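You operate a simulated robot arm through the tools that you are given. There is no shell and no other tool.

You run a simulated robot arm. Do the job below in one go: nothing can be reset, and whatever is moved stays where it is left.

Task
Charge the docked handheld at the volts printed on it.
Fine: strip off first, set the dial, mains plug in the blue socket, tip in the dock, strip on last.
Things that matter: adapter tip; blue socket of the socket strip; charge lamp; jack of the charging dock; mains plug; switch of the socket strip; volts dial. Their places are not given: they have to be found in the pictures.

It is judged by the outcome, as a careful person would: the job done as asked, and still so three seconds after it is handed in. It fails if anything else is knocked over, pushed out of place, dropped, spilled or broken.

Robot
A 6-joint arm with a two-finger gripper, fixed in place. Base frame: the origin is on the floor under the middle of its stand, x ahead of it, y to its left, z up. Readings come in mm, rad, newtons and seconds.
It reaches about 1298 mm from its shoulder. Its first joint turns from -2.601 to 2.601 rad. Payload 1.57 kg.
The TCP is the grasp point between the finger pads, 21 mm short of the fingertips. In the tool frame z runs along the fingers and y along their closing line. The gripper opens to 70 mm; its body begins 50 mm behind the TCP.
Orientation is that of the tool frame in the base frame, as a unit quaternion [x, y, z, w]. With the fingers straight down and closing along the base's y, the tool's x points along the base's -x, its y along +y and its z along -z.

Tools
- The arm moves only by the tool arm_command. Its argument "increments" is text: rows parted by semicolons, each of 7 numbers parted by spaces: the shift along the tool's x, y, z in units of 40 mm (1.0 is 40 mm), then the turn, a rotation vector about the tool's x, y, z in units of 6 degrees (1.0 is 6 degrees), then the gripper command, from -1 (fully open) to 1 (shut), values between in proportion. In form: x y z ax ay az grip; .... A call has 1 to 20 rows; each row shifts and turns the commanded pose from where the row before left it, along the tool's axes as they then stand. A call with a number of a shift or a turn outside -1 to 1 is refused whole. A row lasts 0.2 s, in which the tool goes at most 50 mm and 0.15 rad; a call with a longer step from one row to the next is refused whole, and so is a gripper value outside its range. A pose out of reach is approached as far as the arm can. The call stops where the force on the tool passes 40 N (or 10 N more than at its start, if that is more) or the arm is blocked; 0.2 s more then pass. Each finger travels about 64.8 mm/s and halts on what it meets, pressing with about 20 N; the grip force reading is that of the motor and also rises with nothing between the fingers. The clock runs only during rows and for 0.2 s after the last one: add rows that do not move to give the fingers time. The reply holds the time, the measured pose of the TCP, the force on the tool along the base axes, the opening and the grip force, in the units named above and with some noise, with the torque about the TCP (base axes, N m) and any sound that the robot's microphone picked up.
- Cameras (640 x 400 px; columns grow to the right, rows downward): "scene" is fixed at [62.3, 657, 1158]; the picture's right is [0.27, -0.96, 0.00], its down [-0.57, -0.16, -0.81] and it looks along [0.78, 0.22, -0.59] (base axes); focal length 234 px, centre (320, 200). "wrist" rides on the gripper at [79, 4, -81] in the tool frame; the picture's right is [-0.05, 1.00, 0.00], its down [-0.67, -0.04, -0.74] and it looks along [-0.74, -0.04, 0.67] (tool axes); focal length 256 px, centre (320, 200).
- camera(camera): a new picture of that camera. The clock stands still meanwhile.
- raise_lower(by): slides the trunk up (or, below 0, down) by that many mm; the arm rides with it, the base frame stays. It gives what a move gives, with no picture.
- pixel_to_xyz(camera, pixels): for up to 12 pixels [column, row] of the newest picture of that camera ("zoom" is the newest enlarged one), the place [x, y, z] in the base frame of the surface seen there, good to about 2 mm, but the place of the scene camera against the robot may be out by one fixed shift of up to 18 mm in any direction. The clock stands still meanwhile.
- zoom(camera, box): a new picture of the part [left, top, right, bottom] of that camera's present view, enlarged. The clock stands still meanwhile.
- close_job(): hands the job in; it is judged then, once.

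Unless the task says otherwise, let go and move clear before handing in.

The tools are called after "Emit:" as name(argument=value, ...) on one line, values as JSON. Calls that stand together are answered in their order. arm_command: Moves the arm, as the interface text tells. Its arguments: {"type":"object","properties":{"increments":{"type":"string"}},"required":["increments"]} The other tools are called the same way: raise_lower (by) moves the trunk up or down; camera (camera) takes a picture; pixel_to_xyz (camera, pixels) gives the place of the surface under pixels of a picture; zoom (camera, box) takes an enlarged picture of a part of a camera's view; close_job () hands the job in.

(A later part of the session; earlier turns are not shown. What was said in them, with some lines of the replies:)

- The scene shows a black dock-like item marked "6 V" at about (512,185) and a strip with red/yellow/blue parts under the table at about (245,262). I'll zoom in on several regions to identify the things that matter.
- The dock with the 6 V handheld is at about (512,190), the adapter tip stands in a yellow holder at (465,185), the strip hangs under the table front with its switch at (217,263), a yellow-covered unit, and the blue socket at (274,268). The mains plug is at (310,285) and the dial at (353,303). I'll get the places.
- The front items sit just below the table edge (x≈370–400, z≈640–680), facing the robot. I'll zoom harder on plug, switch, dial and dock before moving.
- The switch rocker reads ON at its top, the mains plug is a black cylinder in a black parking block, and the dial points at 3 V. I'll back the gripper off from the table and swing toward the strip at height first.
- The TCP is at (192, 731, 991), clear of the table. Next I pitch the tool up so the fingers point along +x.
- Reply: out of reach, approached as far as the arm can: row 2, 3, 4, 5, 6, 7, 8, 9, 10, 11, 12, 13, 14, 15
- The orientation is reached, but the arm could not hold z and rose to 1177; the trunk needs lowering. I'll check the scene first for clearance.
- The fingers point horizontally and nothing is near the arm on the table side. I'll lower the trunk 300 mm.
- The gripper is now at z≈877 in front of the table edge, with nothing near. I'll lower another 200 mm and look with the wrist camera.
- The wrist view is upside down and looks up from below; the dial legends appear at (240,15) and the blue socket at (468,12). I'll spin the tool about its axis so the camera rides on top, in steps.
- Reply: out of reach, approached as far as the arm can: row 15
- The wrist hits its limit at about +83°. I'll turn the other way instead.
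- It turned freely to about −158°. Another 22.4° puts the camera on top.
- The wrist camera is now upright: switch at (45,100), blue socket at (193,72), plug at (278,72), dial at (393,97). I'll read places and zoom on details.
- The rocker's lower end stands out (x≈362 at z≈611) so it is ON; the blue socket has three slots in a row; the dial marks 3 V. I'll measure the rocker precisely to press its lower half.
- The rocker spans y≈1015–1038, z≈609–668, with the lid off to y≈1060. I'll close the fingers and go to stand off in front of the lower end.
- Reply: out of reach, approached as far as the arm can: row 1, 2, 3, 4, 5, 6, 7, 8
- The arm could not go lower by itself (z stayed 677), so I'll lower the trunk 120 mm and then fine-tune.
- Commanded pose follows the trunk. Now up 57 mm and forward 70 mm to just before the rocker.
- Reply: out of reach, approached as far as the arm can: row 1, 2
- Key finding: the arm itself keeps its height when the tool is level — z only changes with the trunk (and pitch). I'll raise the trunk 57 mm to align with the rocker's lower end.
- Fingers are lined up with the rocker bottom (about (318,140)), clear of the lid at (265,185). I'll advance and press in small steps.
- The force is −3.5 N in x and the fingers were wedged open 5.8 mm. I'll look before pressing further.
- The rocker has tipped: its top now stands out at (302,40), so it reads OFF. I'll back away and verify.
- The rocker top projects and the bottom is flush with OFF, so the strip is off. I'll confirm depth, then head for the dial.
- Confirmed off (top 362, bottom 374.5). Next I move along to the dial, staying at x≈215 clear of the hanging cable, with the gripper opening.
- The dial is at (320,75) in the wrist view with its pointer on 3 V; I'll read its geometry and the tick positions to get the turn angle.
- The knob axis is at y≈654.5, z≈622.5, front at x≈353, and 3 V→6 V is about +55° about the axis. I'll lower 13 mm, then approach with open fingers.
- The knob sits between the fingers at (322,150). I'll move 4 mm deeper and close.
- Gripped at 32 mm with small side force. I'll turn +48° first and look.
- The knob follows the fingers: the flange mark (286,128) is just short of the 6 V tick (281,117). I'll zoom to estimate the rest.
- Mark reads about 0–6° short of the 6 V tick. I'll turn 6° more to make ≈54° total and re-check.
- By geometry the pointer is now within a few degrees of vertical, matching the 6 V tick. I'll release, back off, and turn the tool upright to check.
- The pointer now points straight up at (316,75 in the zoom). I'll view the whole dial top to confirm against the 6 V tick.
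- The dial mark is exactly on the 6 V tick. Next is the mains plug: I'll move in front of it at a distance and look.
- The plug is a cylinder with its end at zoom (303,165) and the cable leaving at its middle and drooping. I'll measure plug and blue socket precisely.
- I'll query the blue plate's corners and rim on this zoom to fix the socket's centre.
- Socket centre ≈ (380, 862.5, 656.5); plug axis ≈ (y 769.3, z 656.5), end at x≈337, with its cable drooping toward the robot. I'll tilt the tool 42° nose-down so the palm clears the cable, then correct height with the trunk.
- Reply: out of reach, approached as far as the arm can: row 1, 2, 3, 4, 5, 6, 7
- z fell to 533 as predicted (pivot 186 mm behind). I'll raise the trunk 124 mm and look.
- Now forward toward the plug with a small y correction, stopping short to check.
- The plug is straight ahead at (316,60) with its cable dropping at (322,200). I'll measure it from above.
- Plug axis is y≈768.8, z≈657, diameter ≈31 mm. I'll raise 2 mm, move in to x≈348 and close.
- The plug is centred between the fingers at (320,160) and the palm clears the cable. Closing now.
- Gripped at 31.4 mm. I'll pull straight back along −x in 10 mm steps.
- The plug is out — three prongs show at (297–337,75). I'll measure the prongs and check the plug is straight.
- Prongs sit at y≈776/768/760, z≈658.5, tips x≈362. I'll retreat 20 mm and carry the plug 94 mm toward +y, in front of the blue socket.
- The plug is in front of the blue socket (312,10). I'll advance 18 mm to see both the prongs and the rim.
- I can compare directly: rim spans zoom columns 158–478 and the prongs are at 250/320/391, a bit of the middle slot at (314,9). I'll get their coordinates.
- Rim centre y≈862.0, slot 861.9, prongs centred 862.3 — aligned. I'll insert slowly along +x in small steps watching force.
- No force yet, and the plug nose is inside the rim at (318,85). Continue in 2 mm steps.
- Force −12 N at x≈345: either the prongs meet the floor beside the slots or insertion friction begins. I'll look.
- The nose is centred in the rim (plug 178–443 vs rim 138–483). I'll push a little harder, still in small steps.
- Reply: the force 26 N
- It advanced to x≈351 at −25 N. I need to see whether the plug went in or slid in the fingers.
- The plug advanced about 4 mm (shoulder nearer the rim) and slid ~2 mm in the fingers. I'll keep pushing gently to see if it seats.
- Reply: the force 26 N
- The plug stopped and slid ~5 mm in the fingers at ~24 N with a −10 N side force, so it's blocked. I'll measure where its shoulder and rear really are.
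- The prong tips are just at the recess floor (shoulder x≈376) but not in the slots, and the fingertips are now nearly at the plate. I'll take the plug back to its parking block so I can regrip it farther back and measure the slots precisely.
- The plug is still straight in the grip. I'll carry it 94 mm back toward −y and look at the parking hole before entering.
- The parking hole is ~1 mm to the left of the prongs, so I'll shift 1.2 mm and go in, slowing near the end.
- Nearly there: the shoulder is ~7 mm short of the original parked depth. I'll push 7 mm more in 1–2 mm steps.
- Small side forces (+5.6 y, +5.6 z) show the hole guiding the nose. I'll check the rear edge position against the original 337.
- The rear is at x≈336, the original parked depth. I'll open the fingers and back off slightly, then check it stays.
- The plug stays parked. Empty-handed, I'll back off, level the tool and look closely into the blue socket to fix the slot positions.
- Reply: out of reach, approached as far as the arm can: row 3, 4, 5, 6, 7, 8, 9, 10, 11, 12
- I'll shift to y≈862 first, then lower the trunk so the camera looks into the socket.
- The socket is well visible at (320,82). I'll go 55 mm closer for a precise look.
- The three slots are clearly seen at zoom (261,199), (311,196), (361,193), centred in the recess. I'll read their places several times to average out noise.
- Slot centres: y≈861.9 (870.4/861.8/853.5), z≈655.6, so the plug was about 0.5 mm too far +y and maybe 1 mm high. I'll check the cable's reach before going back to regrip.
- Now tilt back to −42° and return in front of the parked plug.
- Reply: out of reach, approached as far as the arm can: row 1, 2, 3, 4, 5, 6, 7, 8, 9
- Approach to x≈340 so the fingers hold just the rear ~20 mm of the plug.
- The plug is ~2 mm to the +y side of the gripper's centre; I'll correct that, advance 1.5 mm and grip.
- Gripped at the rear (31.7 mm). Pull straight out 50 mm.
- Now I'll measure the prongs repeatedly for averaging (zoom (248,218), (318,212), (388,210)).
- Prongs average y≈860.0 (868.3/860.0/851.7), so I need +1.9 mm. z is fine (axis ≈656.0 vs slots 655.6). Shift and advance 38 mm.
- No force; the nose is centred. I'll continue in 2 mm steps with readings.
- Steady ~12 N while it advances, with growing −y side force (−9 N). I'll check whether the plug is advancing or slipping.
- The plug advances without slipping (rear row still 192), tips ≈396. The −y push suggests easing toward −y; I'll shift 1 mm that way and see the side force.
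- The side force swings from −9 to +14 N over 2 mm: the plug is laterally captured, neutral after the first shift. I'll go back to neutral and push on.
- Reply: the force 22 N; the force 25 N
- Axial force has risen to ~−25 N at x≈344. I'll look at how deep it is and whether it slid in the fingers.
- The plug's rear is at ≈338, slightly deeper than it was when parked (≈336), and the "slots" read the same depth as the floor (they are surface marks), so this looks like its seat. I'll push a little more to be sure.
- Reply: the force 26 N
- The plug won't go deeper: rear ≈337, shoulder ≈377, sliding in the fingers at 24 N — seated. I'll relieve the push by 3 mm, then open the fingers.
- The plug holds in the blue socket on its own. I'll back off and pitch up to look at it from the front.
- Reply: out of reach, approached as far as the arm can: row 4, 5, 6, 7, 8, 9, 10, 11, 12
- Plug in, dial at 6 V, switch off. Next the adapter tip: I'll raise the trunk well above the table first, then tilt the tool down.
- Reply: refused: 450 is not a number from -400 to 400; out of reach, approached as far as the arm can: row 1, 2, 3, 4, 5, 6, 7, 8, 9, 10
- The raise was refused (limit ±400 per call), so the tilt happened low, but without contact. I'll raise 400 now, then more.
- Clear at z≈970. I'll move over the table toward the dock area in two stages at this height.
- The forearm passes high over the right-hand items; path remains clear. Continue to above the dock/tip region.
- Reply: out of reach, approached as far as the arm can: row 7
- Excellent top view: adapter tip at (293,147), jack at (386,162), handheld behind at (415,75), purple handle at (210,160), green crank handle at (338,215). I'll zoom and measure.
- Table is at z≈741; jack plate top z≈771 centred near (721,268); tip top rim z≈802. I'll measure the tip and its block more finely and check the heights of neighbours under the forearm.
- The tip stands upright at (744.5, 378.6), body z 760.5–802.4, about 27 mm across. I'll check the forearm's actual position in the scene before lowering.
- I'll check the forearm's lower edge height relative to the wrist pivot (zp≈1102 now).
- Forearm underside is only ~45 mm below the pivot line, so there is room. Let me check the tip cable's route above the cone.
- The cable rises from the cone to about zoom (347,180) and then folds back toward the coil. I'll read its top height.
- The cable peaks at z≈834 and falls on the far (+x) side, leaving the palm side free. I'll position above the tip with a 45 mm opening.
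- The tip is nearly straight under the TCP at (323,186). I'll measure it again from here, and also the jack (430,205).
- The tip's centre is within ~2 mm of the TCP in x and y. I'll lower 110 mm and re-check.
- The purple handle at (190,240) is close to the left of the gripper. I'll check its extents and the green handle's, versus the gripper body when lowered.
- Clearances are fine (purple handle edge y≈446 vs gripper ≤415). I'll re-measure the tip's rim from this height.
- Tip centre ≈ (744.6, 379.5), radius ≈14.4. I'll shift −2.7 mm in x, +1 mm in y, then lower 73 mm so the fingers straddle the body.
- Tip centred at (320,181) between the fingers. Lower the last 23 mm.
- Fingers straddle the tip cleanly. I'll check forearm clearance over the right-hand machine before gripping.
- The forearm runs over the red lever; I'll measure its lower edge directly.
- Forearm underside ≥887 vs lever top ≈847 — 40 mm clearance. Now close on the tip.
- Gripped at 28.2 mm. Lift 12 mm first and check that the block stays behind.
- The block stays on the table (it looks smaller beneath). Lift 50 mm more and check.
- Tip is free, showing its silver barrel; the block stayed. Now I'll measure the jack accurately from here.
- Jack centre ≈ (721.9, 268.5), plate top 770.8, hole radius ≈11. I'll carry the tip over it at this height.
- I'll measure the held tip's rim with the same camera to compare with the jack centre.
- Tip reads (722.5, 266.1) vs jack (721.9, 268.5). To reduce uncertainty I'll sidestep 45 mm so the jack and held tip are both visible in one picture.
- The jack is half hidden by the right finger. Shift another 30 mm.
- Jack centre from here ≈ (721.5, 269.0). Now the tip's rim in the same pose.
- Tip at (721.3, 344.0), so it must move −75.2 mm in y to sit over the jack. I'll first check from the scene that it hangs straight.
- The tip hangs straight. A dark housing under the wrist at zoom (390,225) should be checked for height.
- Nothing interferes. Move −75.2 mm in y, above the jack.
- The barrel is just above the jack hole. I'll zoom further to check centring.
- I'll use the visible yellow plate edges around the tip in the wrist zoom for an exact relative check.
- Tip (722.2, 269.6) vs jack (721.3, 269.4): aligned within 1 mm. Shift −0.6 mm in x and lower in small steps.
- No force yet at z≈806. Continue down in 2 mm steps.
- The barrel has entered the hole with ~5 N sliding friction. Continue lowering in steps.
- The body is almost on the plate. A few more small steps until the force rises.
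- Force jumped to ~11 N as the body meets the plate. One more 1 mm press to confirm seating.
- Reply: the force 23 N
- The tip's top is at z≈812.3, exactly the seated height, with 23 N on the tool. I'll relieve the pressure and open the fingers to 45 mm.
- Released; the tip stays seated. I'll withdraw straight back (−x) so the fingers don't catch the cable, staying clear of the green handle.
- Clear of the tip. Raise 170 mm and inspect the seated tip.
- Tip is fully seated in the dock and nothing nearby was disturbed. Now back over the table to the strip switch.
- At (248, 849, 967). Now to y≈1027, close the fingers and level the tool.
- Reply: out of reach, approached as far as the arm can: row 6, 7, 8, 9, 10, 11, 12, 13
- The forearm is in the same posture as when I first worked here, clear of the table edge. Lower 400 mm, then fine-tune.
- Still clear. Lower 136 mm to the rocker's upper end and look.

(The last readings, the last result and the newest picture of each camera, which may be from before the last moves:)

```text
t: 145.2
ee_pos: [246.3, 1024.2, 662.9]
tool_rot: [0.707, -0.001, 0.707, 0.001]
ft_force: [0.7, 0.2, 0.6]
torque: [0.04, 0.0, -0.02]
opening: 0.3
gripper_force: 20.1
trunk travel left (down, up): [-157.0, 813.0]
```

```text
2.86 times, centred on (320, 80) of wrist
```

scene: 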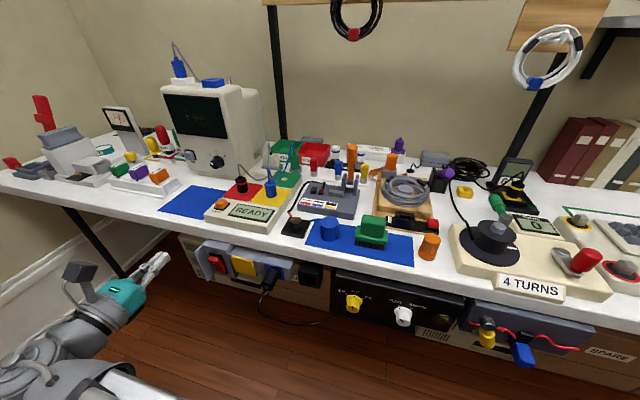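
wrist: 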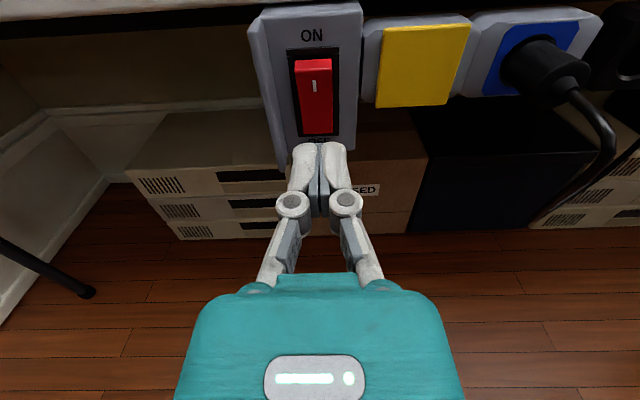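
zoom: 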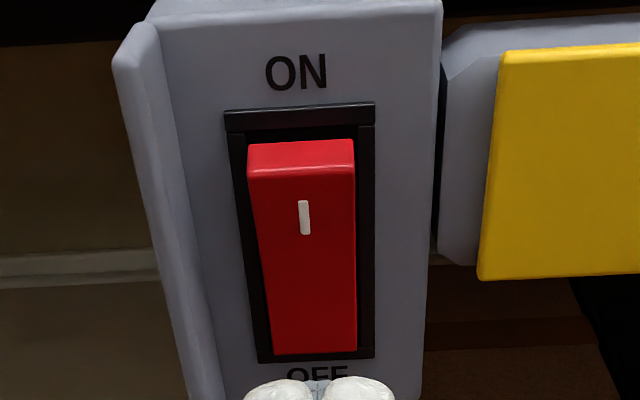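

The rocker is OFF with its top out at x≈361, z≈663. I'll approach at y≈1026 and press the top in small steps.

Emit:
arm_command(increments="0 -0.05 0.8 0 0 0 1; 0 0 0.8 0 0 0 1; 0 0 0.5 0 0 0 1; 0 0 0.15 0 0 0 1; 0 0 0.1 0 0 0 1; 0 0 0.1 0 0 0 1; 0 0 0.1 0 0 0 1; 0 0 0 0 0 0 1")

Emit:
camera(camera="wrist")

```text
t: 146.9
ee_pos: [348.7, 1025.7, 661.6]
tool_rot: [0.708, 0.0, 0.707, -0.001]
ft_force: [-0.6, 0.7, 0.5]
torque: [0.02, -0.03, -0.03]
opening: 0.0
gripper_force: 28.3
trunk travel left (down, up): [-157.0, 813.0]
```

```text
taken
```

wrist: 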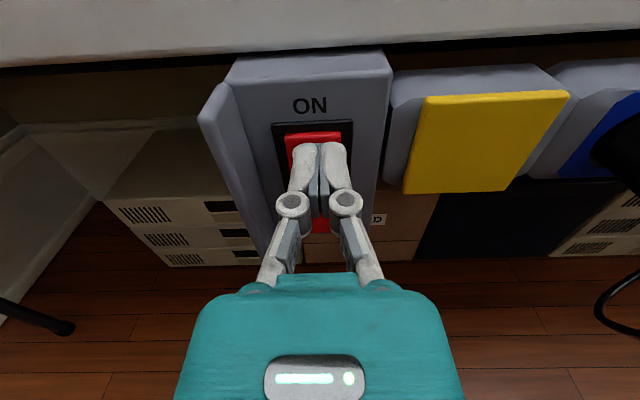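

The rocker seems to have moved with almost no force left. I'll press 3 mm more, then back off and check.

Emit:
arm_command(increments="0 0 0.04 0 0 0 1; 0 0 0.04 0 0 0 1; 0 0 0 0 0 0 1; 0 0 -0.5 0 0 0 1; 0 0 -0.8 0 0 0 1; 0 0 -0.8 0 0 0 1; 0 0 -0.6 0 0 0 1; 0 0 0 0 0 0 1")

Emit:
camera(camera="wrist")

Emit:
zoom(camera="wrist", box=[240, 10, 400, 150])

Emit:
camera(camera="scene")

Emit:
zoom(camera="scene", box=[470, 150, 570, 230])

```text
t: 148.8
ee_pos: [244.0, 1027.3, 661.3]
tool_rot: [0.708, -0.001, 0.706, -0.001]
ft_force: [0.4, -0.7, 0.0]
torque: [0.03, 0.0, -0.01]
opening: 0.0
gripper_force: 28.4
trunk travel left (down, up): [-157.0, 813.0]
```

```text
taken
```

wrist: 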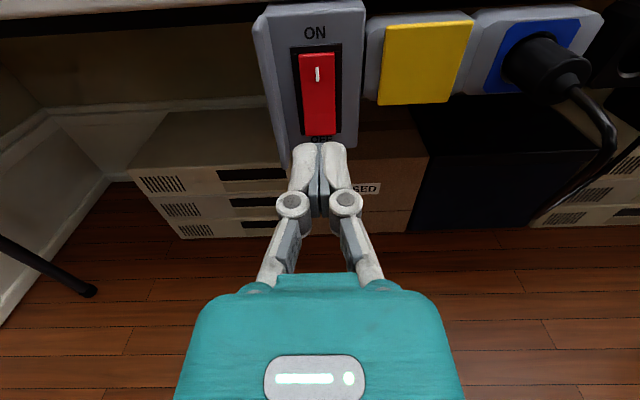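

```text
2.86 times, centred on (320, 80) of wrist
```

zoom: 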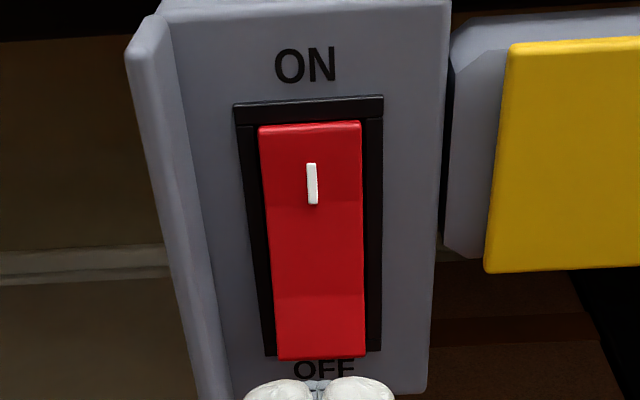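

```text
taken
```

scene: 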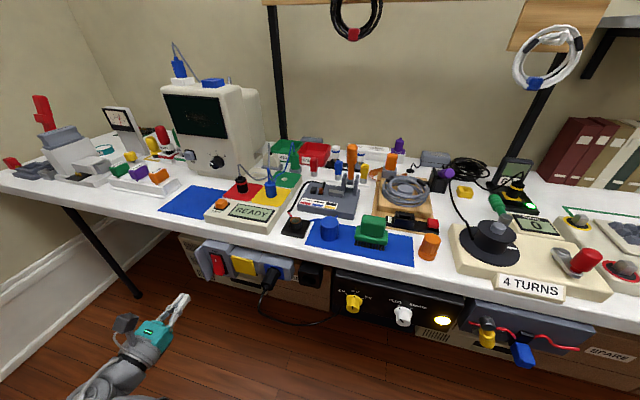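

```text
5.00 times, centred on (520, 190) of scene
```

zoom: 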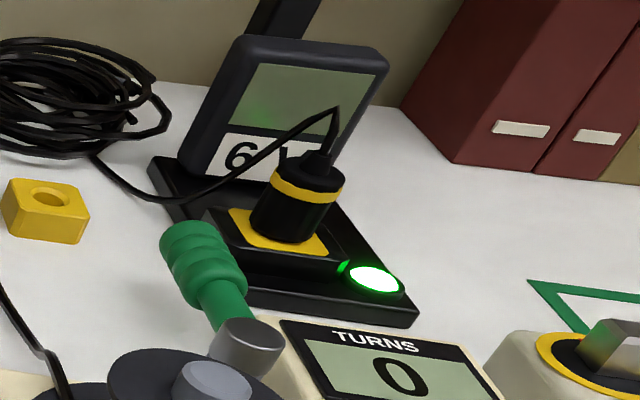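

The charge lamp glows bright green at zoom (375,278), and the power supply's lamp at (442,320) is lit too. I'll do a last check on dial and plug before handing in.

Emit:
zoom(camera="scene", box=[200, 235, 460, 345])

Emit:
arm_command(increments="0 0 -0.5 0 0 0 0; 0 0 0 0 0 0 0; 0 0 0 0 0 0 0; 0 0 0 0 0 0 0")

Emit:
zoom(camera="scene", box=[470, 150, 570, 230])

```text
2.46 times, centred on (330, 290) of scene
```

zoom: 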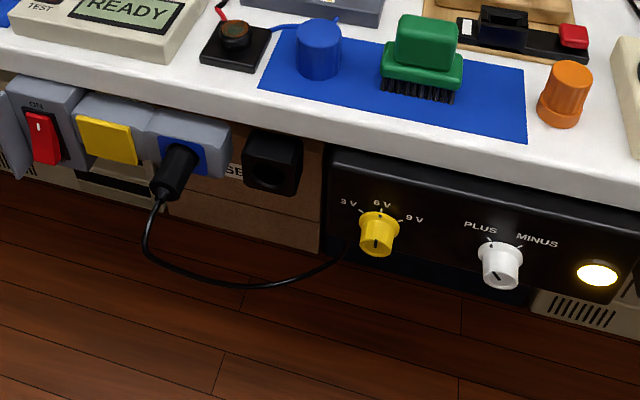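

```text
t: 149.8
ee_pos: [225.1, 1025.8, 662.6]
tool_rot: [0.708, -0.001, 0.706, -0.001]
ft_force: [-0.3, 0.2, 0.5]
torque: [0.03, 0.0, 0.02]
opening: 35.2
gripper_force: 0.1
trunk travel left (down, up): [-157.0, 813.0]
```

```text
5.00 times, centred on (520, 190) of scene
```

zoom: 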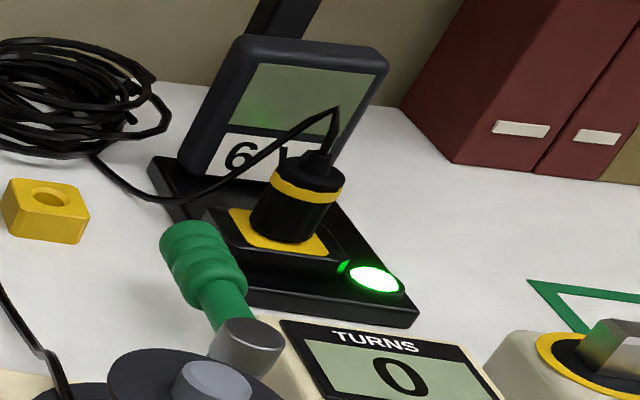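

The dial is on 6 V, the plug is in the blue socket, the tip is seated in the dock and the switch is ON. The charge lamp stays lit, and the gripper is empty and clear. Handing in.

Emit:
close_job()

```text
The job is handed in.
```

The handheld is charging at 6 V, the voltage printed on it. The green charge lamp on the dock was still lit when I handed the job in.

I followed the order you gave:
1. **Strip off:** the rocker went to OFF before anything else was touched.
2. **Dial:** turned from 3 V to 6 V, with its mark on the 6 V tick.
3. **Mains plug:** moved from its parking block to the blue socket. The first try would not seat, so I put it back, took a better grip and pushed it in until it would go no deeper.
4. **Adapter tip:** lifted from its yellow block and pushed fully down into the dock's jack.
5. **Strip on:** the rocker was pressed back to ON last. The charge lamp and the lamp on the dial box were both lit afterwards.

In the last pictures nothing else had moved or fallen, and the arm was clear with an empty gripper. I left the PLUS/MINUS knob at PLUS, where it was.
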